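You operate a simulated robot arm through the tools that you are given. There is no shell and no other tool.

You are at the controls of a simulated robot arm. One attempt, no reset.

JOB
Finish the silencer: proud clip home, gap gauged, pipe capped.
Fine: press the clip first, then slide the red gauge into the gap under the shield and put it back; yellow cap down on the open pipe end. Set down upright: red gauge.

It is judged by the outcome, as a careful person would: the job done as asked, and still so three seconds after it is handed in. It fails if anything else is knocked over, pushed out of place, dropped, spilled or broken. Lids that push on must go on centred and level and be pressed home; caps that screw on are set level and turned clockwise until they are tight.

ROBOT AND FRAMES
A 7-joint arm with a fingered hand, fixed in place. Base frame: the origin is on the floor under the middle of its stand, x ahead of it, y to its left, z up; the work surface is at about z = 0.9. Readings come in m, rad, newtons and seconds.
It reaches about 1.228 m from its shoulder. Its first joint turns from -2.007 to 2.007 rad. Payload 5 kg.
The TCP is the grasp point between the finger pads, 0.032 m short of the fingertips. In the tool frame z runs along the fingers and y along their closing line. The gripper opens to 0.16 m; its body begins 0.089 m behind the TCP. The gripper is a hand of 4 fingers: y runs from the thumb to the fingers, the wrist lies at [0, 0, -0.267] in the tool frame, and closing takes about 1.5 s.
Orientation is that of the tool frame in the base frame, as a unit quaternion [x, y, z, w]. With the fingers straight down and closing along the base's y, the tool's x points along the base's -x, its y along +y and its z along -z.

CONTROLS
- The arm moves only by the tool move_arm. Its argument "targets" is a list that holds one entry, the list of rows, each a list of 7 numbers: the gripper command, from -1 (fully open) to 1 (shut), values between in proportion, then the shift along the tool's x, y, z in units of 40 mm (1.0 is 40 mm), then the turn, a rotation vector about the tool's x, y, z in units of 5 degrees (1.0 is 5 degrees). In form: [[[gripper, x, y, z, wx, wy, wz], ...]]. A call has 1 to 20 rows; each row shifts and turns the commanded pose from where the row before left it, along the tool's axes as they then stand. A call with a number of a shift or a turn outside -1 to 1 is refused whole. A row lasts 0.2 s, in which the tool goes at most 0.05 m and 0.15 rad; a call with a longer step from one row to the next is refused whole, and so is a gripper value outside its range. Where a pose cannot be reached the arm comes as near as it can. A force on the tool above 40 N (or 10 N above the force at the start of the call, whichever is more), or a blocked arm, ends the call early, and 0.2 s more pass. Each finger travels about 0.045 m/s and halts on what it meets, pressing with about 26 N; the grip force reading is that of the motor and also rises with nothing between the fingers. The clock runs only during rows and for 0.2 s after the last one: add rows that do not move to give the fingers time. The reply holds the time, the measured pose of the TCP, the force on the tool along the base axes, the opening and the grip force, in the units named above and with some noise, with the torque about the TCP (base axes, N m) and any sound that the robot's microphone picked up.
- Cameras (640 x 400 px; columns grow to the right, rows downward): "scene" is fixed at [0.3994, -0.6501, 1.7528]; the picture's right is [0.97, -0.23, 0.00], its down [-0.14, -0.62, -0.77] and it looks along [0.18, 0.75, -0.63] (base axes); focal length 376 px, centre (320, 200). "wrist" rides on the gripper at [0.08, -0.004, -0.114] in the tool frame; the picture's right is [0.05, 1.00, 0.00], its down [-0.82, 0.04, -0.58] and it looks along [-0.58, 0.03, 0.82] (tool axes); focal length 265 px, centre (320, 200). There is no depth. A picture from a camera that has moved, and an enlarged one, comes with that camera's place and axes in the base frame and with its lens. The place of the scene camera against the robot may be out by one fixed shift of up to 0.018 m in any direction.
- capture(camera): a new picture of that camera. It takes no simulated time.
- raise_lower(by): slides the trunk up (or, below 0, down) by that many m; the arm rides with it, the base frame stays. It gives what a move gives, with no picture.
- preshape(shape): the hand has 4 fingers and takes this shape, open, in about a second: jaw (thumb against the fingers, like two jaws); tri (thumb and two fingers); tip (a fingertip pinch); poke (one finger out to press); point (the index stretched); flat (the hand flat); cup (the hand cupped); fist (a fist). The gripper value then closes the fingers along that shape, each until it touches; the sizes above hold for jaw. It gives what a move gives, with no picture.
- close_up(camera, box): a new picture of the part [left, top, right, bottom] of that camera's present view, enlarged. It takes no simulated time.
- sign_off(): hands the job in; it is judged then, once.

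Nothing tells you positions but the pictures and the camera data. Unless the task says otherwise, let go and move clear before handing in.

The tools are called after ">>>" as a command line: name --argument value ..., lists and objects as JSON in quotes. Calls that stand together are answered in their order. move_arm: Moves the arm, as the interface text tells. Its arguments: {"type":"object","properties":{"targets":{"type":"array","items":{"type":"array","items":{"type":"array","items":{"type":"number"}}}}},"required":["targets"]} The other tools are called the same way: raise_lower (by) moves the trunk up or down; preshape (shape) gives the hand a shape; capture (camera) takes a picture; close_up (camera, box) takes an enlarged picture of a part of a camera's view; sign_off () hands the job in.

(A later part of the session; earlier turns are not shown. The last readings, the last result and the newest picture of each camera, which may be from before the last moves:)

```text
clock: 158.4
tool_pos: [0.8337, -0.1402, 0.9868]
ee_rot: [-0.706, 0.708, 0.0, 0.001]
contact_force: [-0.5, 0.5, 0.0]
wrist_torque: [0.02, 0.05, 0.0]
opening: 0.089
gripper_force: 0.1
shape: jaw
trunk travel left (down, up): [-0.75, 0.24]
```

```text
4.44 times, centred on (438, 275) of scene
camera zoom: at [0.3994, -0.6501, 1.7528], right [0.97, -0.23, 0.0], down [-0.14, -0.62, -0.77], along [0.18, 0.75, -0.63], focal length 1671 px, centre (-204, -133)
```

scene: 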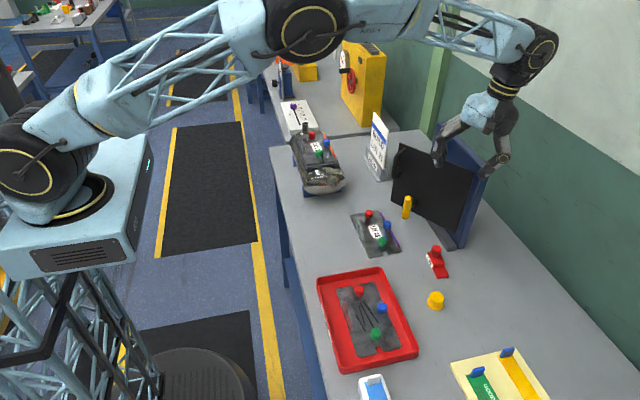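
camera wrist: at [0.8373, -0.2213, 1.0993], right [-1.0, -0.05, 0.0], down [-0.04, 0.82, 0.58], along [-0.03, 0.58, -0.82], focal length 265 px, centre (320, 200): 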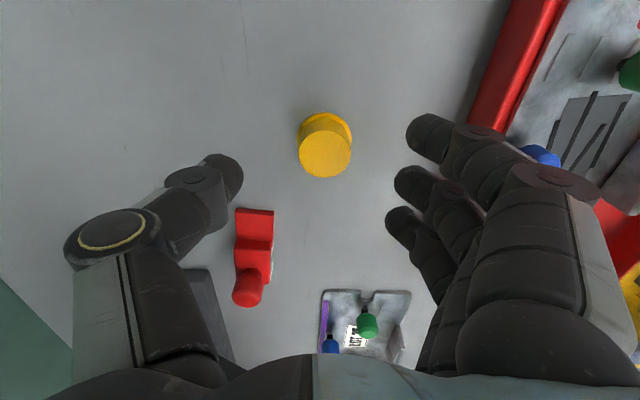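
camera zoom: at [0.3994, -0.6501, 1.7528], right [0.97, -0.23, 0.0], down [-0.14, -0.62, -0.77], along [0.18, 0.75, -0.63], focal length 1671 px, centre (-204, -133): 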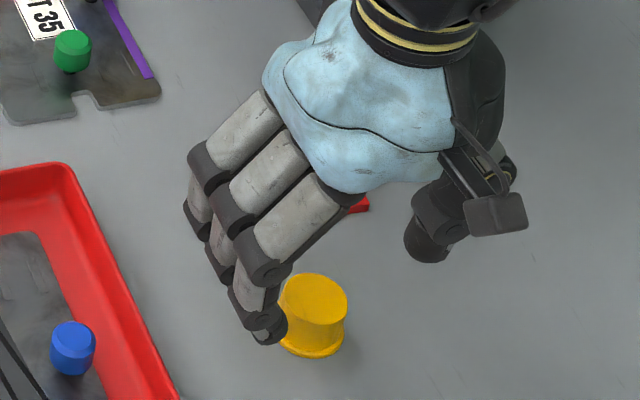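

>>> move_arm --targets '[[[-0.1, 0, 0, 0.5, 0, 0, 0], [-0.1, 0, 0, 0.4, 0, 0, 0], [-0.1, 0, 0, 0.28, 0, 0, 0], [-0.1, 0, 0, 0, 0, 0, 0]]]'

>>> close_up --camera "wrist" --box '[200, 100, 440, 250]'

>>> close_up --camera "scene" --box '[400, 260, 480, 320]'

```text
clock: 159.4
tool_pos: [0.8322, -0.1413, 0.9385]
ee_rot: [-0.707, 0.708, 0.0, -0.001]
contact_force: [0.0, 0.1, 0.6]
wrist_torque: [0.02, -0.02, -0.01]
opening: 0.0887
gripper_force: 0.0
shape: jaw
trunk travel left (down, up): [-0.75, 0.24]
```

```text
2.67 times, centred on (320, 175) of wrist
camera zoom: at [0.8357, -0.2202, 1.0524], right [-1.0, -0.05, 0.0], down [-0.04, 0.82, 0.58], along [-0.03, 0.58, -0.82], focal length 708 px, centre (320, 267)
```

zoom: 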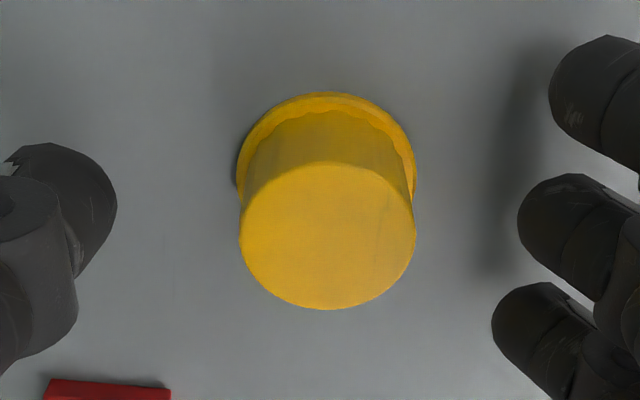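

```text
6.67 times, centred on (440, 290) of scene
camera zoom: at [0.3994, -0.6501, 1.7528], right [0.97, -0.23, 0.0], down [-0.14, -0.62, -0.77], along [0.18, 0.75, -0.63], focal length 2506 px, centre (-480, -400)
```

zoom: 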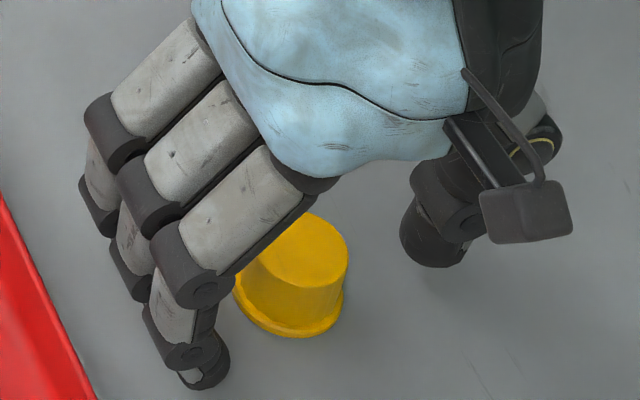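

Well centred. Closing on the cap.

>>> move_arm --targets '[[[0.2, 0, 0, 0, 0, 0, 0], [0.4, 0, 0, 0, 0, 0, 0], [0.6, 0, 0, 0, 0, 0, 0], [0.8, 0, 0, 0, 0, 0, 0], [1, 0, 0, 0, 0, 0, 0], [1, 0, 0, 0, 0, 0, 0], [1, 0, 0, 0, 0, 0, 0], [1, 0, 0, 0, 0, 0, 0], [1, 0, 0, 0, 0, 0, 0]]]'

>>> capture --camera "wrist"

>>> close_up --camera "scene" --box '[400, 260, 480, 320]'

```text
clock: 161.4
tool_pos: [0.8317, -0.1394, 0.9397]
ee_rot: [-0.706, 0.708, -0.001, 0.001]
contact_force: [2.0, 0.3, 5.0]
wrist_torque: [-0.01, 0.06, 0.03]
opening: 0.0156
gripper_force: 26.1
shape: jaw
trunk travel left (down, up): [-0.75, 0.24]
```

```text
taken
camera wrist: at [0.8358, -0.2204, 1.053], right [-1.0, -0.05, 0.0], down [-0.04, 0.82, 0.58], along [-0.03, 0.58, -0.82], focal length 265 px, centre (320, 200)
```

wrist: 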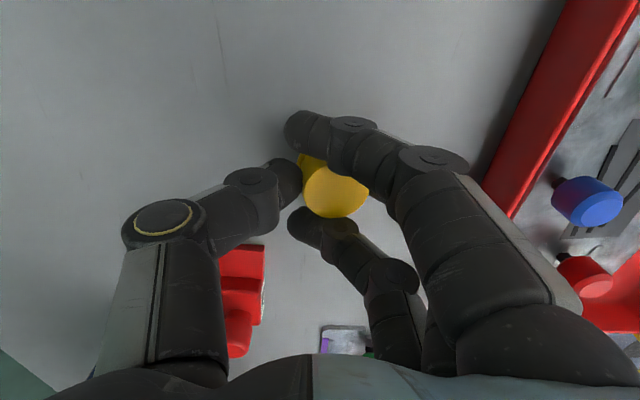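

```text
6.67 times, centred on (440, 290) of scene
camera zoom: at [0.3994, -0.6501, 1.7528], right [0.97, -0.23, 0.0], down [-0.14, -0.62, -0.77], along [0.18, 0.75, -0.63], focal length 2506 px, centre (-480, -400)
```

zoom: 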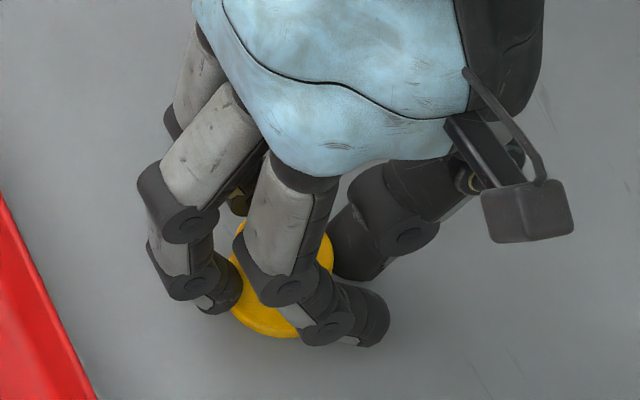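

>>> move_arm --targets '[[[1, 0, 0, -0.1, 0, 0, 0], [1, 0, 0, -0.3, 0, 0, 0], [1, 0, 0, -0.8, 0, 0, 0], [1, 0, 0, -1, 0, 0, 0], [1, 0, 0, -1, 0, 0, 0], [1, 0, 0, 0, 0, 0, 0]]]'

>>> close_up --camera "wrist" --box '[240, 100, 400, 240]'

>>> close_up --camera "scene" --box '[395, 200, 491, 290]'

```text
clock: 162.8
tool_pos: [0.8331, -0.1415, 1.0655]
ee_rot: [-0.706, 0.708, 0.0, 0.0]
contact_force: [-0.3, -0.1, 0.2]
wrist_torque: [0.03, -0.01, 0.0]
opening: 0.015
gripper_force: 26.3
shape: jaw
trunk travel left (down, up): [-0.75, 0.24]
```

```text
2.86 times, centred on (320, 170) of wrist
camera zoom: at [0.8376, -0.221, 1.1785], right [-1.0, -0.05, 0.0], down [-0.04, 0.82, 0.58], along [-0.03, 0.58, -0.82], focal length 758 px, centre (320, 286)
```

zoom: 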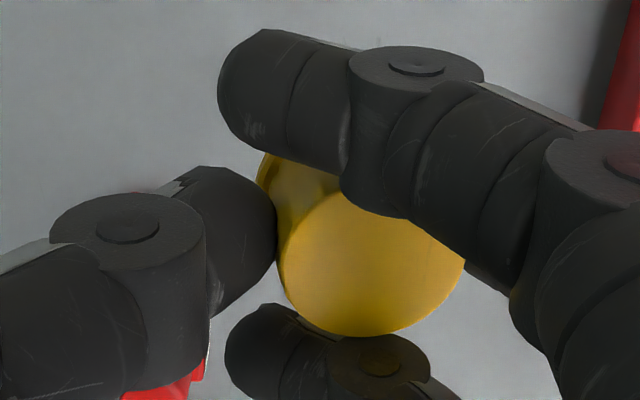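

```text
4.44 times, centred on (443, 245) of scene
camera zoom: at [0.3994, -0.6501, 1.7528], right [0.97, -0.23, 0.0], down [-0.14, -0.62, -0.77], along [0.18, 0.75, -0.63], focal length 1671 px, centre (-227, 0)
```

zoom: 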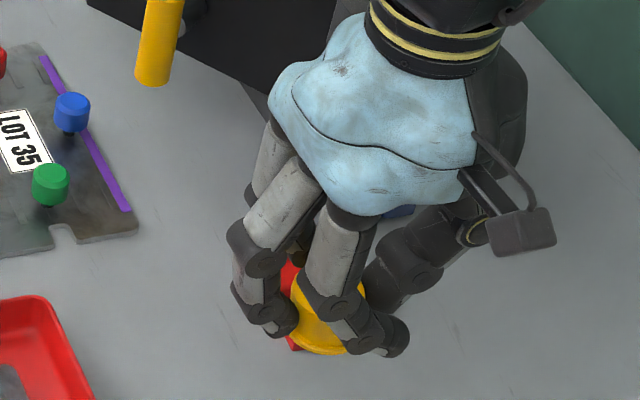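

The cap is held but its top leans ≈9° toward the fingers, as with the gauge. I'll counter-rotate the hand about tool x and recheck.

>>> move_arm --targets '[[[1, 0, 0, -0.5, -0.9, 0, 0], [1, 0, 0, -0.5, -0.9, 0, 0], [1, 0, 0, 0, 0, 0, 0]]]'

>>> close_up --camera "wrist" --box '[240, 100, 400, 240]'

>>> close_up --camera "scene" --box '[420, 220, 484, 270]'

```text
clock: 163.6
tool_pos: [0.8359, -0.1424, 1.1071]
ee_rot: [-0.705, 0.705, 0.056, -0.055]
contact_force: [-0.6, -0.4, -0.7]
wrist_torque: [0.0, 0.01, -0.03]
opening: 0.0151
gripper_force: 26.0
shape: jaw
trunk travel left (down, up): [-0.75, 0.24]
```

```text
2.86 times, centred on (320, 170) of wrist
camera zoom: at [0.857, -0.2216, 1.2168], right [-0.99, -0.05, 0.16], down [0.05, 0.81, 0.58], along [-0.16, 0.58, -0.8], focal length 758 px, centre (320, 286)
```

zoom: 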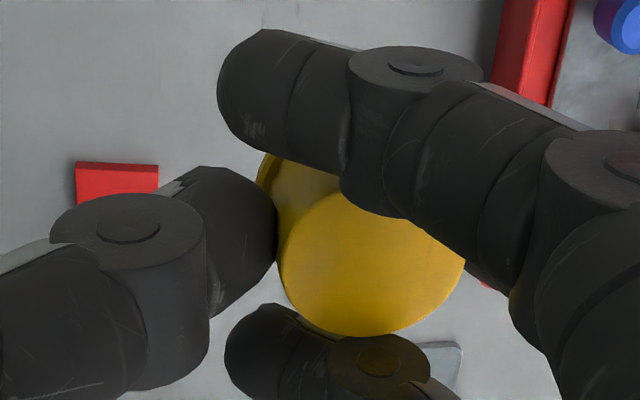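

```text
8.00 times, centred on (452, 245) of scene
camera zoom: at [0.3994, -0.6501, 1.7528], right [0.97, -0.23, 0.0], down [-0.14, -0.62, -0.77], along [0.18, 0.75, -0.63], focal length 3007 px, centre (-736, -160)
```

zoom: 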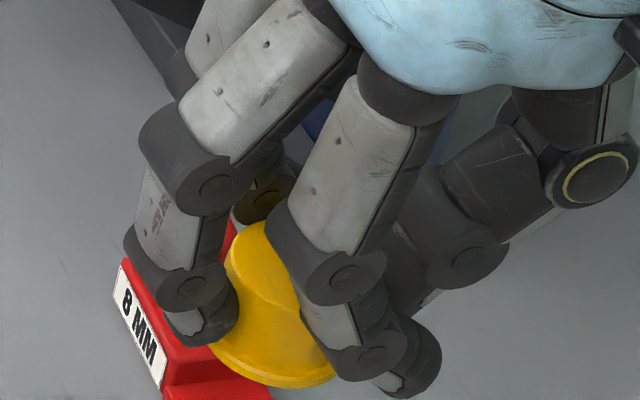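

From the picture the lean is nearer 5°, so I'll back the tilt off to −5.5° and use a light touch on the table (where the cap stood) as a level check.

>>> move_arm --targets '[[[1, 0, 0, 0, 0.7, 0, 0], [1, 0, -0.0776, 0.8063, 0, 0, 0], [1, 0, -0.0776, 0.8063, 0, 0, 0], [1, 0, -0.0776, 0.8063, 0, 0, 0], [1, 0, -0.0776, 0.8063, 0, 0, 0], [1, 0, -0.05, 0.52, 0, 0, 0], [1, 0, 0, 0, 0, 0, 0]]]'

>>> move_arm --targets '[[[1, 0, -0.0048, 0.05, 0, 0, 0], [1, 0, -0.0048, 0.05, 0, 0, 0], [1, 0, 0, 0, 0, 0, 0]]]'

```text
clock: 165.2
tool_pos: [0.8357, -0.1402, 0.9531]
ee_rot: [-0.705, 0.707, 0.034, -0.034]
contact_force: [-0.2, -1.0, 0.2]
wrist_torque: [-0.02, 0.0, 0.04]
opening: 0.0148
gripper_force: 26.0
shape: jaw
trunk travel left (down, up): [-0.75, 0.24]
```

```text
clock: 166.0
tool_pos: [0.8333, -0.14, 0.9525]
ee_rot: [-0.706, 0.707, 0.034, -0.034]
contact_force: [-0.4, -0.6, -0.5]
wrist_torque: [-0.02, 0.0, 0.0]
opening: 0.015
gripper_force: 26.2
shape: jaw
trunk travel left (down, up): [-0.75, 0.24]
```

>>> move_arm --targets '[[[1, 0, -0.0096, 0.1, 0, 0, 0], [1, 0, -0.0096, 0.1, 0, 0, 0], [1, 0, 0, 0, 0, 0, 0]]]'

>>> move_arm --targets '[[[1, 0, -0.0038, 0.04, 0, 0, 0], [1, 0, 0, 0, 0, 0, 0]]]'

>>> move_arm --targets '[[[1, 0, -0.0038, 0.04, 0, 0, 0], [1, 0, 0, 0, 0, 0, 0]]]'

```text
clock: 166.8
tool_pos: [0.8342, -0.1408, 0.9454]
ee_rot: [-0.705, 0.707, 0.033, -0.033]
contact_force: [1.0, -0.2, 0.3]
wrist_torque: [-0.06, -0.01, -0.01]
opening: 0.0148
gripper_force: 26.1
shape: jaw
trunk travel left (down, up): [-0.75, 0.24]
```

```text
clock: 167.4
tool_pos: [0.8345, -0.1409, 0.9436]
ee_rot: [-0.706, 0.707, 0.034, -0.034]
contact_force: [0.8, -0.3, -0.2]
wrist_torque: [-0.04, 0.05, -0.02]
opening: 0.0149
gripper_force: 25.4
shape: jaw
trunk travel left (down, up): [-0.75, 0.24]
```

```text
clock: 168.0
tool_pos: [0.835, -0.1395, 0.9413]
ee_rot: [-0.705, 0.707, 0.034, -0.034]
contact_force: [0.2, -0.1, 0.6]
wrist_torque: [-0.01, 0.02, 0.0]
opening: 0.0148
gripper_force: 26.1
shape: jaw
trunk travel left (down, up): [-0.75, 0.24]
```

>>> move_arm --targets '[[[1, 0, -0.0029, 0.03, 0, 0, 0], [1, 0, 0, 0, 0, 0, 0]]]'

>>> move_arm --targets '[[[1, 0, -0.0029, 0.03, 0, 0, 0], [1, 0, 0, 0, 0, 0, 0]]]'

```text
clock: 168.6
tool_pos: [0.8354, -0.1404, 0.9402]
ee_rot: [-0.706, 0.707, 0.033, -0.034]
contact_force: [0.4, 0.0, 0.1]
wrist_torque: [0.0, -0.01, -0.01]
opening: 0.0148
gripper_force: 25.9
shape: jaw
trunk travel left (down, up): [-0.75, 0.24]
```

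```text
clock: 169.2
tool_pos: [0.8339, -0.1405, 0.9378]
ee_rot: [-0.706, 0.707, 0.034, -0.034]
contact_force: [-0.6, -1.0, 0.1]
wrist_torque: [0.02, 0.02, -0.02]
opening: 0.0147
gripper_force: 25.6
shape: jaw
trunk travel left (down, up): [-0.75, 0.24]
```

>>> move_arm --targets '[[[1, 0, -0.0024, 0.025, 0, 0, 0], [1, 0, 0, 0, 0, 0, 0]]]'

>>> close_up --camera "scene" --box '[410, 270, 474, 310]'

```text
clock: 169.8
tool_pos: [0.8345, -0.1404, 0.9383]
ee_rot: [-0.706, 0.707, 0.033, -0.033]
contact_force: [0.3, -0.8, 1.3]
wrist_torque: [0.01, 0.03, -0.01]
opening: 0.0148
gripper_force: 26.1
shape: jaw
trunk travel left (down, up): [-0.75, 0.24]
```

```text
10.00 times, centred on (442, 290) of scene
camera zoom: at [0.3994, -0.6501, 1.7528], right [0.97, -0.23, 0.0], down [-0.14, -0.62, -0.77], along [0.18, 0.75, -0.63], focal length 3759 px, centre (-900, -700)
```

zoom: 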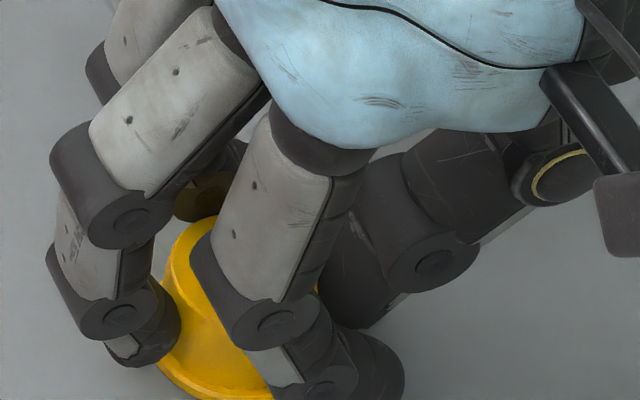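

>>> move_arm --targets '[[[1, 0, -0.0024, 0.025, 0, 0, 0], [1, 0, 0, 0, 0, 0, 0]]]'

>>> move_arm --targets '[[[1, 0, -0.0014, 0.015, 0, 0, 0], [1, 0, 0, 0, 0, 0, 0], [1, 0, 0, 0, 0, 0, 0]]]'

```text
clock: 170.4
tool_pos: [0.8343, -0.1404, 0.937]
ee_rot: [-0.705, 0.707, 0.033, -0.033]
contact_force: [1.4, 0.4, 4.8]
wrist_torque: [0.0, 0.11, -0.02]
opening: 0.0149
gripper_force: 26.3
shape: jaw
trunk travel left (down, up): [-0.75, 0.24]
```

```text
clock: 171.2
tool_pos: [0.8331, -0.1397, 0.9383]
ee_rot: [-0.706, 0.707, 0.033, -0.034]
contact_force: [2.7, 1.5, 8.3]
wrist_torque: [-0.01, 0.12, 0.01]
opening: 0.0153
gripper_force: 26.6
shape: jaw
trunk travel left (down, up): [-0.75, 0.24]
```

Contact is at the finger-side rim, so the cap still leans toward the fingers. Raising 2 mm, tilting 3° more and touching again.

>>> move_arm --targets '[[[1, 0, 0.0072, -0.075, 0, 0, 0], [1, 0, 0, 0, -0.6, 0, 0], [1, 0, 0, 0, 0, 0, 0]]]'

>>> move_arm --targets '[[[1, 0, -0.0037, 0.025, 0, 0, 0], [1, 0, 0, 0, 0, 0, 0]]]'

>>> move_arm --targets '[[[1, 0, -0.0037, 0.025, 0, 0, 0], [1, 0, 0, 0, 0, 0, 0]]]'

>>> move_arm --targets '[[[1, 0, -0.0037, 0.025, 0, 0, 0], [1, 0, 0, 0, 0, 0, 0]]]'

```text
clock: 172.0
tool_pos: [0.8329, -0.1411, 0.939]
ee_rot: [-0.704, 0.706, 0.053, -0.053]
contact_force: [0.0, 0.8, -0.5]
wrist_torque: [-0.01, 0.01, 0.0]
opening: 0.0149
gripper_force: 25.7
shape: jaw
trunk travel left (down, up): [-0.75, 0.24]
```

```text
clock: 172.6
tool_pos: [0.8333, -0.1419, 0.9378]
ee_rot: [-0.705, 0.706, 0.052, -0.052]
contact_force: [-0.1, -0.9, 1.0]
wrist_torque: [-0.02, -0.02, 0.0]
opening: 0.0151
gripper_force: 25.7
shape: jaw
trunk travel left (down, up): [-0.75, 0.24]
```

```text
clock: 173.2
tool_pos: [0.8346, -0.1419, 0.9379]
ee_rot: [-0.704, 0.706, 0.052, -0.052]
contact_force: [0.3, 0.6, -0.3]
wrist_torque: [0.02, 0.01, 0.01]
opening: 0.015
gripper_force: 26.1
shape: jaw
trunk travel left (down, up): [-0.75, 0.24]
```

```text
clock: 173.8
tool_pos: [0.8337, -0.1399, 0.9356]
ee_rot: [-0.705, 0.706, 0.052, -0.052]
contact_force: [1.4, -0.1, 1.4]
wrist_torque: [0.0, 0.0, 0.0]
opening: 0.0152
gripper_force: 26.3
shape: jaw
trunk travel left (down, up): [-0.75, 0.24]
```

>>> move_arm --targets '[[[1, 0, -0.0037, 0.025, 0, 0, 0], [1, 0, 0, 0, 0, 0, 0]]]'

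>>> move_arm --targets '[[[1, 0, -0.0022, 0.015, 0, 0, 0], [1, 0, 0, 0, 0, 0, 0]]]'

```text
clock: 174.4
tool_pos: [0.8342, -0.1421, 0.936]
ee_rot: [-0.705, 0.705, 0.052, -0.051]
contact_force: [-0.5, -0.8, 5.4]
wrist_torque: [0.02, 0.08, -0.02]
opening: 0.0155
gripper_force: 26.6
shape: jaw
trunk travel left (down, up): [-0.75, 0.24]
```

```text
clock: 175.0
tool_pos: [0.8342, -0.1409, 0.9357]
ee_rot: [-0.704, 0.706, 0.052, -0.052]
contact_force: [0.9, -1.5, 10.8]
wrist_torque: [-0.06, 0.17, 0.01]
opening: 0.0154
gripper_force: 26.2
shape: jaw
trunk travel left (down, up): [-0.75, 0.24]
```

Closer: contact is now ~1 cm off centre. One more degree and a half, then lift and carry it to the pipe.

>>> move_arm --targets '[[[1, 0, 0.0148, -0.1, -0.3, 0, 0], [1, 0, 0.045, -0.3, 0, 0, 0], [1, 0, 0.14, -0.9, 0, 0, 0], [1, 0, 0.14, -0.9, 0, 0, 0], [1, 0, 0.14, -0.9, 0, 0, 0], [1, 0, 0.14, -0.9, 0, 0, 0], [1, 0, 0.14, -0.9, 0, 0, 0], [1, 0, 0.14, -0.9, 0, 0, 0], [1, 0, 0.14, -0.9, 0, 0, 0], [1, 0, 0.14, -0.9, 0, 0, 0], [1, 0, 0, 0, 0, 0, 0]]]'

>>> close_up --camera "wrist" --box '[240, 100, 400, 240]'

>>> capture --camera "scene"

```text
clock: 177.4
tool_pos: [0.8412, -0.1392, 1.2428]
ee_rot: [-0.704, 0.704, 0.062, -0.062]
contact_force: [0.5, 0.7, 0.1]
wrist_torque: [0.01, -0.01, 0.02]
opening: 0.0155
gripper_force: 26.0
shape: jaw
trunk travel left (down, up): [-0.75, 0.24]
```

```text
2.86 times, centred on (320, 170) of wrist
camera zoom: at [0.8645, -0.2197, 1.3537], right [-0.98, -0.05, 0.17], down [0.06, 0.81, 0.58], along [-0.17, 0.58, -0.8], focal length 758 px, centre (320, 286)
```

zoom: 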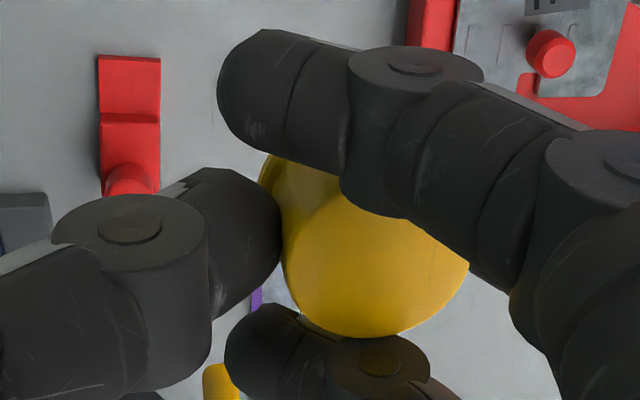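

```text
taken
```

scene: 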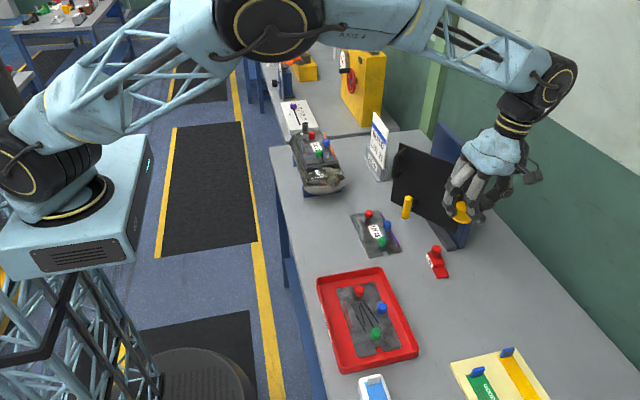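

The cap's axis is ≈12.7 mm on the finger side of the TCP, bottom ≈36 mm below it. Carrying it high across to the pipe.

>>> move_arm --targets '[[[1, -0.909, 0.178, -0.003, 0, 0, 0], [1, -0.909, 0.178, -0.003, 0, 0, 0], [1, -0.909, 0.178, -0.003, 0, 0, 0], [1, -0.909, 0.178, -0.003, 0, 0, 0], [1, -0.909, 0.178, -0.003, 0, 0, 0], [1, -0.909, 0.178, -0.003, 0, 0, 0], [1, -0.909, 0.178, -0.003, 0, 0, 0], [1, -0.909, 0.178, -0.003, 0, 0, 0], [1, -0.909, 0.178, -0.003, 0, 0, 0], [1, -0.909, 0.178, -0.003, 0, 0, 0], [1, -0.909, 0.178, -0.003, 0, 0, 0]]]'

>>> move_arm --targets '[[[1, -0.909, 0.178, -0.003, 0, 0, 0], [1, -0.909, 0.178, -0.003, 0, 0, 0], [1, -0.909, 0.178, -0.003, 0, 0, 0], [1, -0.909, 0.178, -0.003, 0, 0, 0], [1, -0.909, 0.178, -0.003, 0, 0, 0], [1, -0.909, 0.178, -0.003, 0, 0, 0], [1, -0.909, 0.178, -0.003, 0, 0, 0], [1, -0.909, 0.178, -0.003, 0, 0, 0], [1, -0.909, 0.178, -0.003, 0, 0, 0], [1, -0.909, 0.178, -0.003, 0, 0, 0], [1, -0.909, 0.178, -0.003, 0, 0, 0], [1, 0, 0, 0, 0, 0, 0]]]'

>>> capture --camera "wrist"

>>> capture --camera "scene"

```text
clock: 179.8
tool_pos: [0.7634, 0.2631, 1.2549]
ee_rot: [-0.704, 0.705, 0.061, -0.061]
contact_force: [-0.3, 0.5, -0.8]
wrist_torque: [-0.04, 0.0, 0.0]
opening: 0.0158
gripper_force: 26.2
shape: jaw
trunk travel left (down, up): [-0.75, 0.24]
```

```text
clock: 182.4
tool_pos: [0.6907, 0.6575, 1.2725]
ee_rot: [-0.703, 0.705, 0.062, -0.061]
contact_force: [0.2, -1.2, 1.0]
wrist_torque: [0.06, 0.03, -0.01]
opening: 0.0153
gripper_force: 25.6
shape: jaw
trunk travel left (down, up): [-0.75, 0.24]
```

```text
taken
camera wrist: at [0.7137, 0.5774, 1.3832], right [-0.98, -0.05, 0.17], down [0.06, 0.81, 0.58], along [-0.17, 0.58, -0.8], focal length 265 px, centre (320, 200)
```

wrist: 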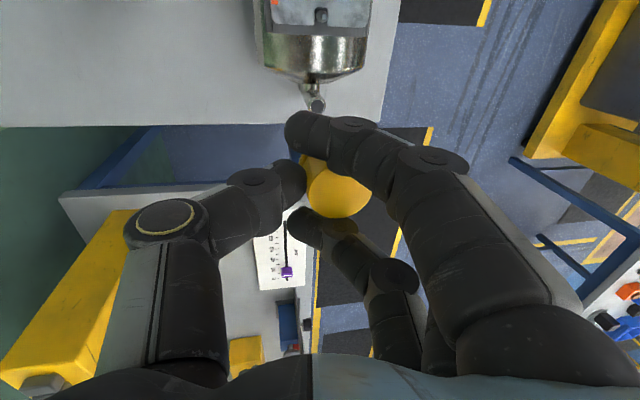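

```text
taken
```

scene: 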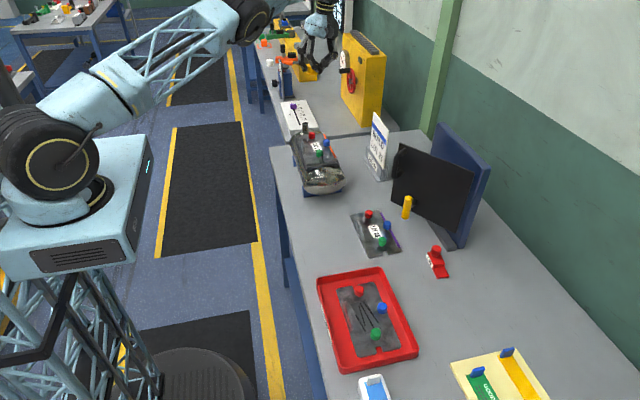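

>>> close_up --camera "wrist" --box '[288, 70, 352, 110]'

>>> close_up --camera "scene" --box '[292, 110, 332, 140]'

```text
10.00 times, centred on (320, 90) of wrist
camera zoom: at [0.7137, 0.5774, 1.3832], right [-0.98, -0.05, 0.17], down [0.06, 0.81, 0.58], along [-0.17, 0.58, -0.8], focal length 2654 px, centre (320, 1300)
```

zoom: 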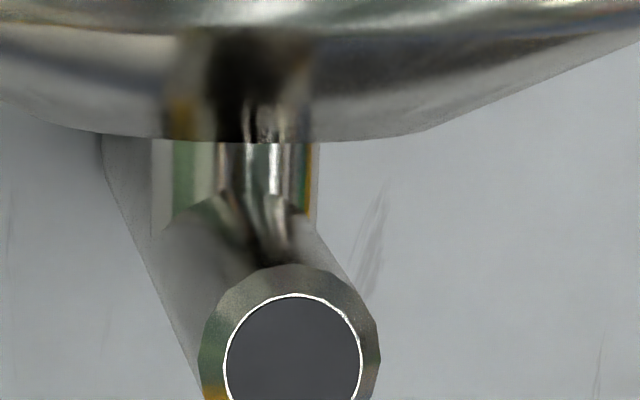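

```text
13.33 times, centred on (312, 125) of scene
camera zoom: at [0.3994, -0.6501, 1.7528], right [0.97, -0.23, 0.0], down [-0.14, -0.62, -0.77], along [0.18, 0.75, -0.63], focal length 5012 px, centre (427, 1200)
```

zoom: 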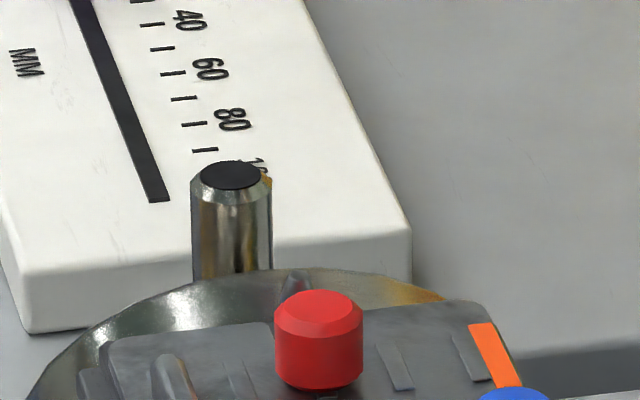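

The pipe top is at (0.649, 0.681), OD ≈24.5 mm with a chamfer, z≈1.025. Lining the cap's axis up above it at a safe height.

>>> move_arm --targets '[[[1, -0.113, 0.004, 0.824, 0, 0, 0], [1, -0.113, 0.004, 0.824, 0, 0, 0], [1, -0.113, 0.004, 0.824, 0, 0, 0], [1, -0.113, 0.004, 0.824, 0, 0, 0], [1, -0.113, 0.004, 0.824, 0, 0, 0], [1, 0, 0, 0, 0, 0, 0]]]'

>>> close_up --camera "scene" --box '[276, 90, 340, 140]'

>>> capture --camera "wrist"

>>> close_up --camera "wrist" --box '[240, 100, 400, 240]'

```text
clock: 183.8
tool_pos: [0.6577, 0.6814, 1.1089]
ee_rot: [-0.703, 0.706, 0.061, -0.061]
contact_force: [0.1, -0.7, 0.0]
wrist_torque: [0.03, 0.0, -0.01]
opening: 0.0154
gripper_force: 25.9
shape: jaw
trunk travel left (down, up): [-0.75, 0.24]
```

```text
8.00 times, centred on (308, 115) of scene
camera zoom: at [0.3994, -0.6501, 1.7528], right [0.97, -0.23, 0.0], down [-0.14, -0.62, -0.77], along [0.18, 0.75, -0.63], focal length 3007 px, centre (416, 880)
```

zoom: 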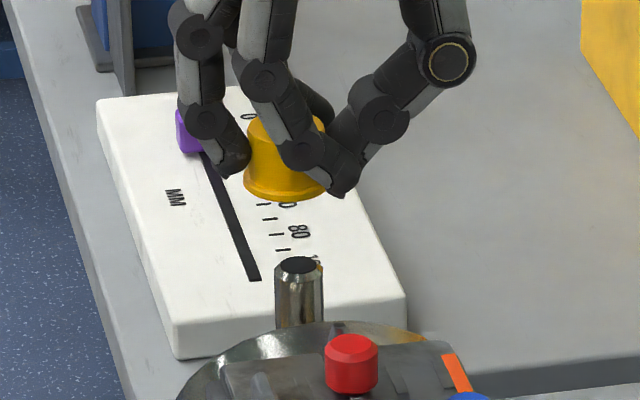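

```text
taken
camera wrist: at [0.6831, 0.6023, 1.2199], right [-0.98, -0.05, 0.17], down [0.06, 0.81, 0.58], along [-0.17, 0.58, -0.8], focal length 265 px, centre (320, 200)
```

wrist: 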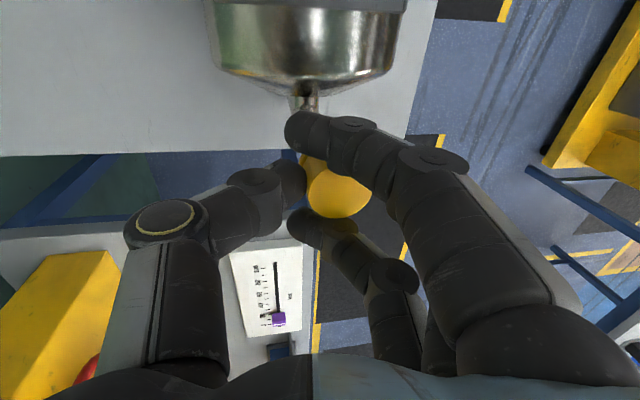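

```text
2.86 times, centred on (320, 170) of wrist
camera zoom: at [0.6831, 0.6023, 1.2199], right [-0.98, -0.05, 0.17], down [0.06, 0.81, 0.58], along [-0.17, 0.58, -0.8], focal length 758 px, centre (320, 286)
```

zoom: 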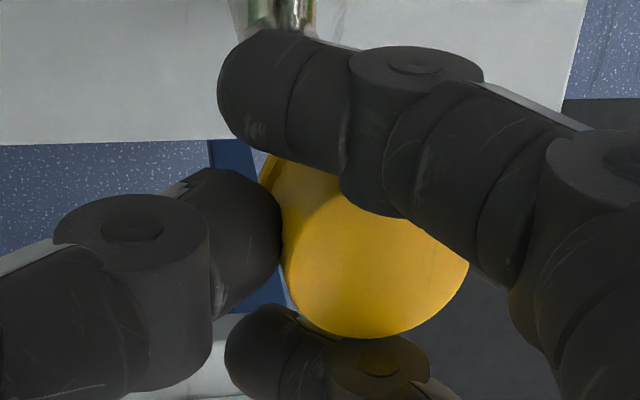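

The cap hangs level. In the scene view it sits about 5 mm to the −x side of the pipe axis; I'll take a couple of still readings to average the noise before correcting.

>>> move_arm --targets '[[[1, 0, 0, 0, 0, 0, 0]]]'

>>> move_arm --targets '[[[1, 0, 0, 0, 0, 0, 0]]]'

>>> move_arm --targets '[[[1, 0, 0, 0, 0, 0, 0]]]'

>>> close_up --camera "scene" --box '[292, 98, 332, 128]'

```text
clock: 184.2
tool_pos: [0.6592, 0.6824, 1.1083]
ee_rot: [-0.704, 0.705, 0.061, -0.062]
contact_force: [-0.4, 0.5, -0.2]
wrist_torque: [0.03, 0.03, 0.01]
opening: 0.0154
gripper_force: 26.2
shape: jaw
trunk travel left (down, up): [-0.75, 0.24]
```

```text
clock: 184.6
tool_pos: [0.6589, 0.682, 1.1091]
ee_rot: [-0.704, 0.704, 0.061, -0.063]
contact_force: [0.5, 0.2, -1.3]
wrist_torque: [0.03, -0.01, 0.02]
opening: 0.0154
gripper_force: 26.0
shape: jaw
trunk travel left (down, up): [-0.75, 0.24]
```

```text
clock: 185.0
tool_pos: [0.6598, 0.682, 1.1105]
ee_rot: [-0.704, 0.705, 0.061, -0.062]
contact_force: [0.1, 0.5, -0.8]
wrist_torque: [0.02, 0.0, -0.01]
opening: 0.0154
gripper_force: 26.0
shape: jaw
trunk travel left (down, up): [-0.75, 0.24]
```

```text
13.33 times, centred on (312, 113) of scene
camera zoom: at [0.3994, -0.6501, 1.7528], right [0.97, -0.23, 0.0], down [-0.14, -0.62, -0.77], along [0.18, 0.75, -0.63], focal length 5012 px, centre (427, 1360)
```

zoom: 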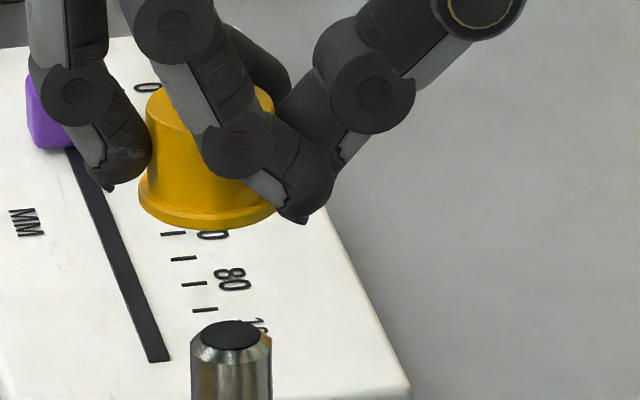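

>>> close_up --camera "scene" --box '[300, 106, 324, 121]'

>>> close_up --camera "scene" --box '[300, 118, 324, 133]'

```text
16.00 times, centred on (312, 114) of scene
camera zoom: at [0.3994, -0.6501, 1.7528], right [0.97, -0.23, 0.0], down [-0.14, -0.62, -0.77], along [0.18, 0.75, -0.63], focal length 6014 px, centre (448, 1584)
```

zoom: 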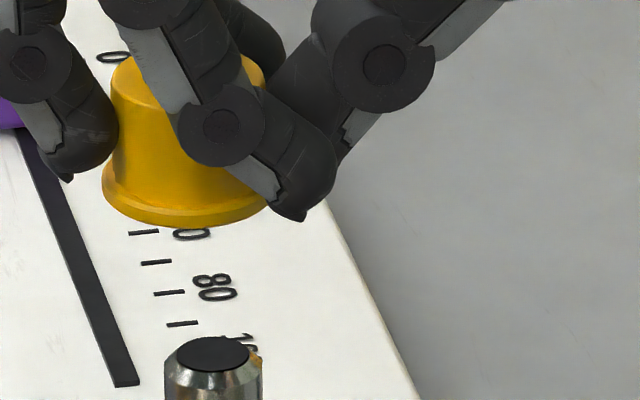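

```text
16.00 times, centred on (312, 126) of scene
camera zoom: at [0.3994, -0.6501, 1.7528], right [0.97, -0.23, 0.0], down [-0.14, -0.62, -0.77], along [0.18, 0.75, -0.63], focal length 6014 px, centre (448, 1392)
```

zoom: 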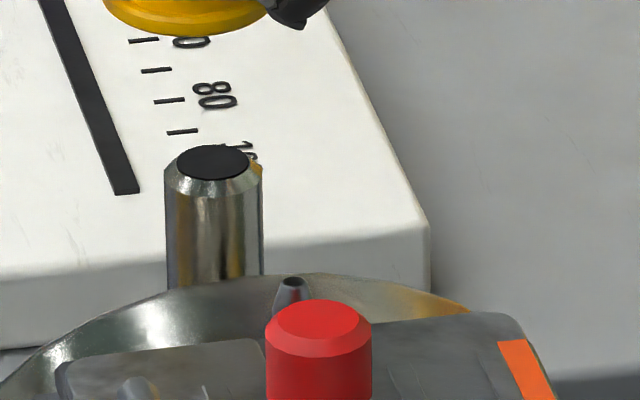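

Fusing both cameras, the pipe top is at ≈(0.649, 0.679, 1.031) while the cap's axis is at ≈(0.645, 0.6835). Shifting by (+4.2, −4.5) mm and lowering to about 10 mm above the pipe.

>>> move_arm --targets '[[[1, 0.0562, -0.1235, 0.396, 0, 0, 0], [1, 0.0562, -0.1235, 0.396, 0, 0, 0], [1, 0, 0, 0, 0, 0, 0], [1, 0, 0, 0, 0, 0, 0]]]'

>>> close_up --camera "scene" --box '[300, 114, 324, 129]'

>>> close_up --camera "scene" --box '[292, 106, 340, 141]'

```text
clock: 186.0
tool_pos: [0.6627, 0.6786, 1.0746]
ee_rot: [-0.704, 0.705, 0.062, -0.061]
contact_force: [0.4, 0.0, 0.3]
wrist_torque: [-0.03, 0.0, 0.0]
opening: 0.0154
gripper_force: 26.6
shape: jaw
trunk travel left (down, up): [-0.75, 0.24]
```

```text
16.00 times, centred on (312, 122) of scene
camera zoom: at [0.3994, -0.6501, 1.7528], right [0.97, -0.23, 0.0], down [-0.14, -0.62, -0.77], along [0.18, 0.75, -0.63], focal length 6014 px, centre (448, 1456)
```

zoom: 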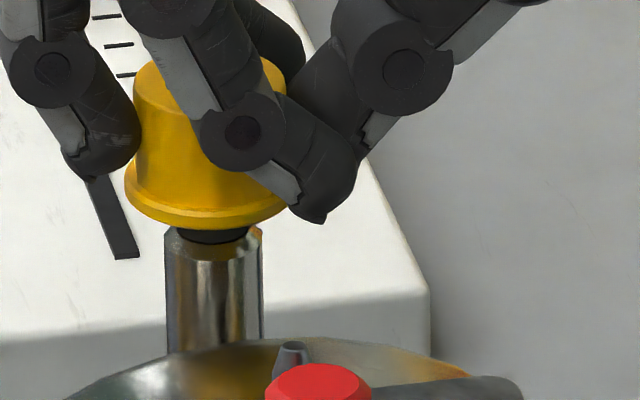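

```text
11.43 times, centred on (316, 124) of scene
camera zoom: at [0.3994, -0.6501, 1.7528], right [0.97, -0.23, 0.0], down [-0.14, -0.62, -0.77], along [0.18, 0.75, -0.63], focal length 4296 px, centre (366, 1074)
```

zoom: 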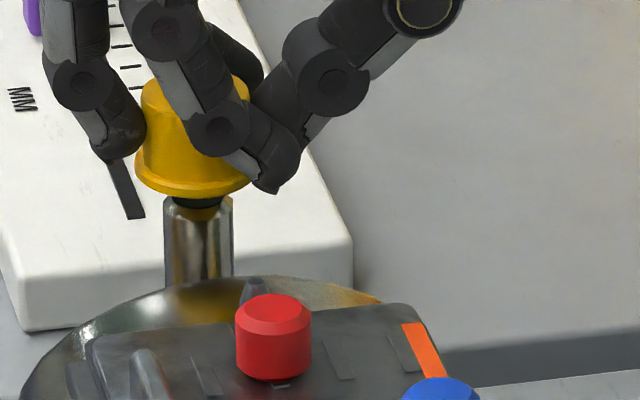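

Cap and pipe are now aligned within about a millimetre in both directions. Lowering slowly onto the pipe.

>>> move_arm --targets '[[[1, 0, -0.0087, 0.0491, 0, 0, 0], [1, 0, -0.0087, 0.0491, 0, 0, 0], [1, 0, -0.0087, 0.0491, 0, 0, 0], [1, 0, -0.0087, 0.0491, 0, 0, 0], [1, 0, 0, 0, 0, 0, 0]]]'

>>> move_arm --targets '[[[1, 0, -0.0065, 0.0368, 0, 0, 0], [1, 0, 0, 0, 0, 0, 0]]]'

>>> move_arm --targets '[[[1, 0, -0.0065, 0.0368, 0, 0, 0], [1, 0, 0, 0, 0, 0, 0]]]'

>>> close_up --camera "scene" --box '[300, 114, 324, 129]'

```text
clock: 187.2
tool_pos: [0.6619, 0.6794, 1.067]
ee_rot: [-0.704, 0.705, 0.062, -0.062]
contact_force: [0.1, 0.4, -0.1]
wrist_torque: [0.01, -0.04, -0.01]
opening: 0.0152
gripper_force: 26.0
shape: jaw
trunk travel left (down, up): [-0.75, 0.24]
```

```text
clock: 187.8
tool_pos: [0.6624, 0.679, 1.066]
ee_rot: [-0.704, 0.705, 0.062, -0.062]
contact_force: [-0.2, 0.7, 0.4]
wrist_torque: [-0.03, -0.01, -0.03]
opening: 0.0155
gripper_force: 25.8
shape: jaw
trunk travel left (down, up): [-0.75, 0.24]
```

```text
clock: 188.4
tool_pos: [0.6625, 0.6788, 1.0656]
ee_rot: [-0.704, 0.705, 0.062, -0.062]
contact_force: [0.1, 0.0, -0.7]
wrist_torque: [0.0, -0.01, 0.0]
opening: 0.0152
gripper_force: 26.1
shape: jaw
trunk travel left (down, up): [-0.75, 0.24]
```

```text
16.00 times, centred on (312, 122) of scene
camera zoom: at [0.3994, -0.6501, 1.7528], right [0.97, -0.23, 0.0], down [-0.14, -0.62, -0.77], along [0.18, 0.75, -0.63], focal length 6014 px, centre (448, 1456)
```

zoom: 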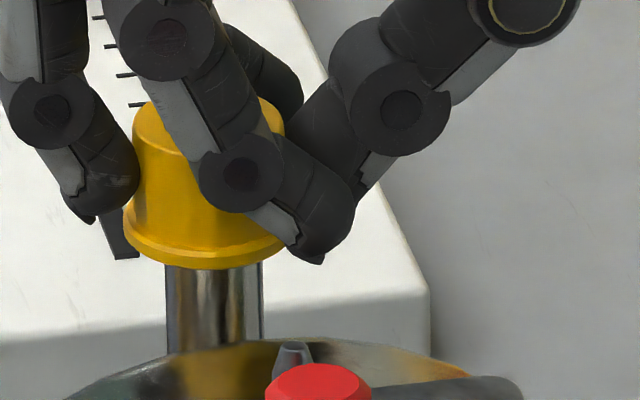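

>>> move_arm --targets '[[[1, 0, -0.0065, 0.0368, 0, 0, 0], [1, 0, 0, 0, 0, 0, 0]]]'

>>> move_arm --targets '[[[1, 0, -0.0065, 0.0368, 0, 0, 0], [1, 0, 0, 0, 0, 0, 0]]]'

>>> move_arm --targets '[[[1, 0, -0.0065, 0.0368, 0, 0, 0], [1, 0, 0, 0, 0, 0, 0]]]'

>>> close_up --camera "scene" --box '[300, 114, 324, 129]'

```text
clock: 189.0
tool_pos: [0.6638, 0.6795, 1.0638]
ee_rot: [-0.704, 0.705, 0.061, -0.062]
contact_force: [0.3, -0.5, -0.2]
wrist_torque: [-0.03, 0.0, -0.01]
opening: 0.0151
gripper_force: 26.6
shape: jaw
trunk travel left (down, up): [-0.75, 0.24]
```

```text
clock: 189.6
tool_pos: [0.6629, 0.6785, 1.0617]
ee_rot: [-0.704, 0.705, 0.062, -0.061]
contact_force: [-1.0, 0.0, 0.3]
wrist_torque: [0.0, -0.01, 0.01]
opening: 0.0153
gripper_force: 26.2
shape: jaw
trunk travel left (down, up): [-0.75, 0.24]
```

```text
clock: 190.2
tool_pos: [0.6626, 0.6787, 1.0603]
ee_rot: [-0.704, 0.705, 0.062, -0.062]
contact_force: [0.0, -0.1, 0.0]
wrist_torque: [-0.02, 0.02, -0.02]
opening: 0.0152
gripper_force: 25.4
shape: jaw
trunk travel left (down, up): [-0.75, 0.24]
```

```text
16.00 times, centred on (312, 122) of scene
camera zoom: at [0.3994, -0.6501, 1.7528], right [0.97, -0.23, 0.0], down [-0.14, -0.62, -0.77], along [0.18, 0.75, -0.63], focal length 6014 px, centre (448, 1456)
```

zoom: 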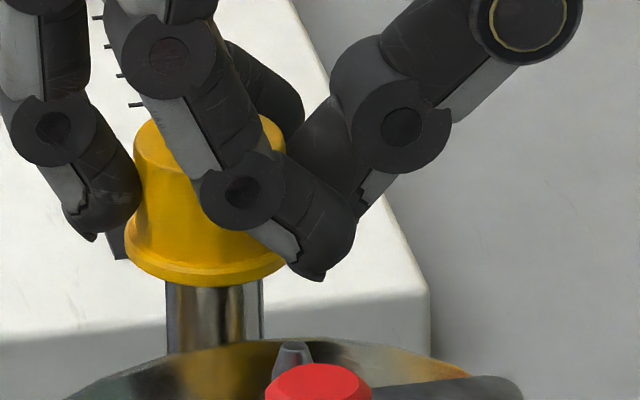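

>>> move_arm --targets '[[[1, 0, -0.0065, 0.0368, 0, 0, 0], [1, 0, 0, 0, 0, 0, 0]]]'

>>> move_arm --targets '[[[1, 0, -0.0065, 0.0368, 0, 0, 0], [1, 0, 0, 0, 0, 0, 0]]]'

>>> move_arm --targets '[[[1, 0, -0.0065, 0.0368, 0, 0, 0], [1, 0, 0, 0, 0, 0, 0]]]'

>>> close_up --camera "scene" --box '[300, 116, 324, 131]'

```text
clock: 190.8
tool_pos: [0.6632, 0.6784, 1.0581]
ee_rot: [-0.703, 0.706, 0.062, -0.062]
contact_force: [-0.9, -0.2, 0.9]
wrist_torque: [0.05, -0.01, -0.04]
opening: 0.0154
gripper_force: 26.0
shape: jaw
trunk travel left (down, up): [-0.75, 0.24]
```

```text
clock: 191.4
tool_pos: [0.6638, 0.6804, 1.0575]
ee_rot: [-0.704, 0.705, 0.062, -0.062]
contact_force: [-0.1, 0.0, -0.7]
wrist_torque: [0.0, 0.02, 0.0]
opening: 0.0151
gripper_force: 26.2
shape: jaw
trunk travel left (down, up): [-0.75, 0.24]
```

```text
clock: 192.0
tool_pos: [0.6634, 0.6798, 1.0555]
ee_rot: [-0.704, 0.705, 0.061, -0.062]
contact_force: [-0.2, -0.8, -0.9]
wrist_torque: [0.01, -0.04, 0.0]
opening: 0.0154
gripper_force: 25.7
shape: jaw
trunk travel left (down, up): [-0.75, 0.24]
```

```text
16.00 times, centred on (312, 124) of scene
camera zoom: at [0.3994, -0.6501, 1.7528], right [0.97, -0.23, 0.0], down [-0.14, -0.62, -0.77], along [0.18, 0.75, -0.63], focal length 6014 px, centre (448, 1424)
```

zoom: 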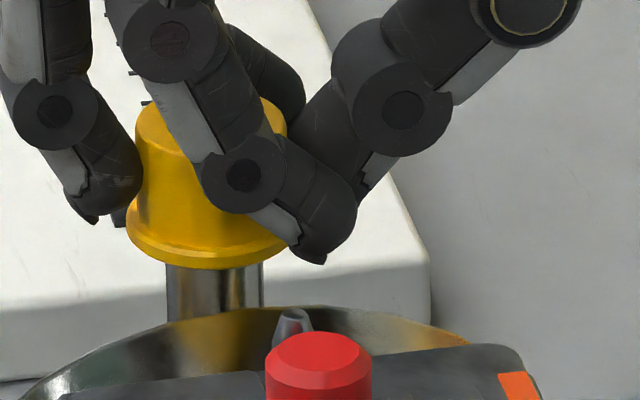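

>>> move_arm --targets '[[[1, 0, -0.0065, 0.0368, 0, 0, 0], [1, 0, 0, 0, 0, 0, 0]]]'

>>> move_arm --targets '[[[1, 0, -0.0065, 0.0368, 0, 0, 0], [1, 0, 0, 0, 0, 0, 0]]]'

>>> move_arm --targets '[[[1, 0, -0.0065, 0.0368, 0, 0, 0], [1, 0, 0, 0, 0, 0, 0]]]'

>>> close_up --camera "scene" --box '[292, 110, 340, 145]'

```text
clock: 192.6
tool_pos: [0.663, 0.6796, 1.0553]
ee_rot: [-0.703, 0.705, 0.062, -0.062]
contact_force: [-0.6, 0.0, 0.0]
wrist_torque: [0.0, 0.0, 0.02]
opening: 0.0152
gripper_force: 25.9
shape: jaw
trunk travel left (down, up): [-0.75, 0.24]
```

```text
clock: 193.2
tool_pos: [0.6629, 0.6793, 1.0527]
ee_rot: [-0.704, 0.705, 0.061, -0.062]
contact_force: [0.2, 0.6, -0.7]
wrist_torque: [-0.02, 0.01, -0.02]
opening: 0.0152
gripper_force: 25.7
shape: jaw
trunk travel left (down, up): [-0.75, 0.24]
```

```text
clock: 193.8
tool_pos: [0.6635, 0.679, 1.0518]
ee_rot: [-0.704, 0.705, 0.061, -0.061]
contact_force: [-0.5, 0.0, -0.3]
wrist_torque: [0.03, 0.01, 0.03]
opening: 0.0151
gripper_force: 25.6
shape: jaw
trunk travel left (down, up): [-0.75, 0.24]
```

```text
11.43 times, centred on (316, 128) of scene
camera zoom: at [0.3994, -0.6501, 1.7528], right [0.97, -0.23, 0.0], down [-0.14, -0.62, -0.77], along [0.18, 0.75, -0.63], focal length 4296 px, centre (366, 1029)
```

zoom: 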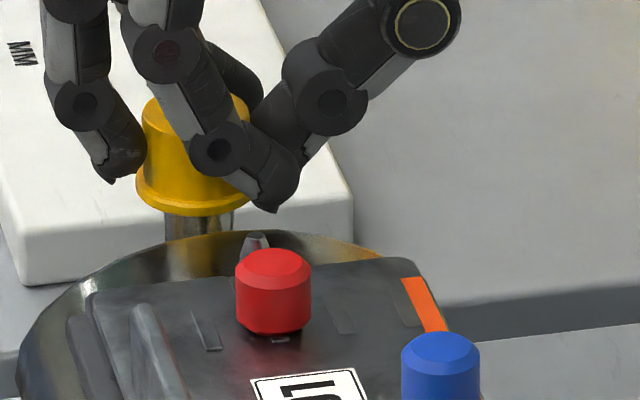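

>>> move_arm --targets '[[[1, 0, -0.0065, 0.0368, 0, 0, 0], [1, 0, 0, 0, 0, 0, 0]]]'

>>> move_arm --targets '[[[1, 0, -0.0065, 0.0368, 0, 0, 0], [1, 0, 0, 0, 0, 0, 0]]]'

>>> move_arm --targets '[[[1, 0, -0.0065, 0.0368, 0, 0, 0], [1, 0, 0, 0, 0, 0, 0]]]'

>>> close_up --camera "scene" --box '[292, 110, 340, 145]'

>>> capture --camera "wrist"

```text
clock: 194.4
tool_pos: [0.6625, 0.68, 1.0498]
ee_rot: [-0.704, 0.704, 0.061, -0.062]
contact_force: [0.3, 0.5, 0.3]
wrist_torque: [-0.03, -0.03, 0.01]
opening: 0.0154
gripper_force: 26.0
shape: jaw
trunk travel left (down, up): [-0.75, 0.24]
```

```text
clock: 195.0
tool_pos: [0.6634, 0.68, 1.0492]
ee_rot: [-0.704, 0.705, 0.061, -0.062]
contact_force: [0.1, 0.3, 0.3]
wrist_torque: [-0.01, -0.03, 0.02]
opening: 0.0155
gripper_force: 26.6
shape: jaw
trunk travel left (down, up): [-0.75, 0.24]
```

```text
clock: 195.6
tool_pos: [0.6633, 0.6799, 1.048]
ee_rot: [-0.703, 0.705, 0.062, -0.061]
contact_force: [0.4, -0.1, 0.5]
wrist_torque: [0.01, -0.02, -0.01]
opening: 0.0151
gripper_force: 25.7
shape: jaw
trunk travel left (down, up): [-0.75, 0.24]
```

```text
11.43 times, centred on (316, 128) of scene
camera zoom: at [0.3994, -0.6501, 1.7528], right [0.97, -0.23, 0.0], down [-0.14, -0.62, -0.77], along [0.18, 0.75, -0.63], focal length 4296 px, centre (366, 1029)
```

zoom: 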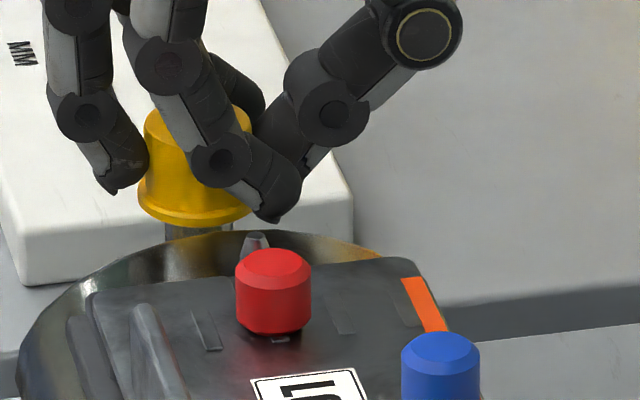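

```text
taken
camera wrist: at [0.687, 0.5994, 1.1576], right [-0.98, -0.05, 0.17], down [0.06, 0.82, 0.58], along [-0.17, 0.58, -0.8], focal length 265 px, centre (320, 200)
```

wrist: 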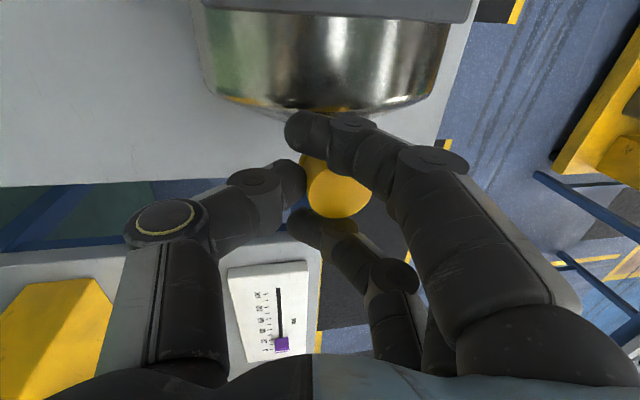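

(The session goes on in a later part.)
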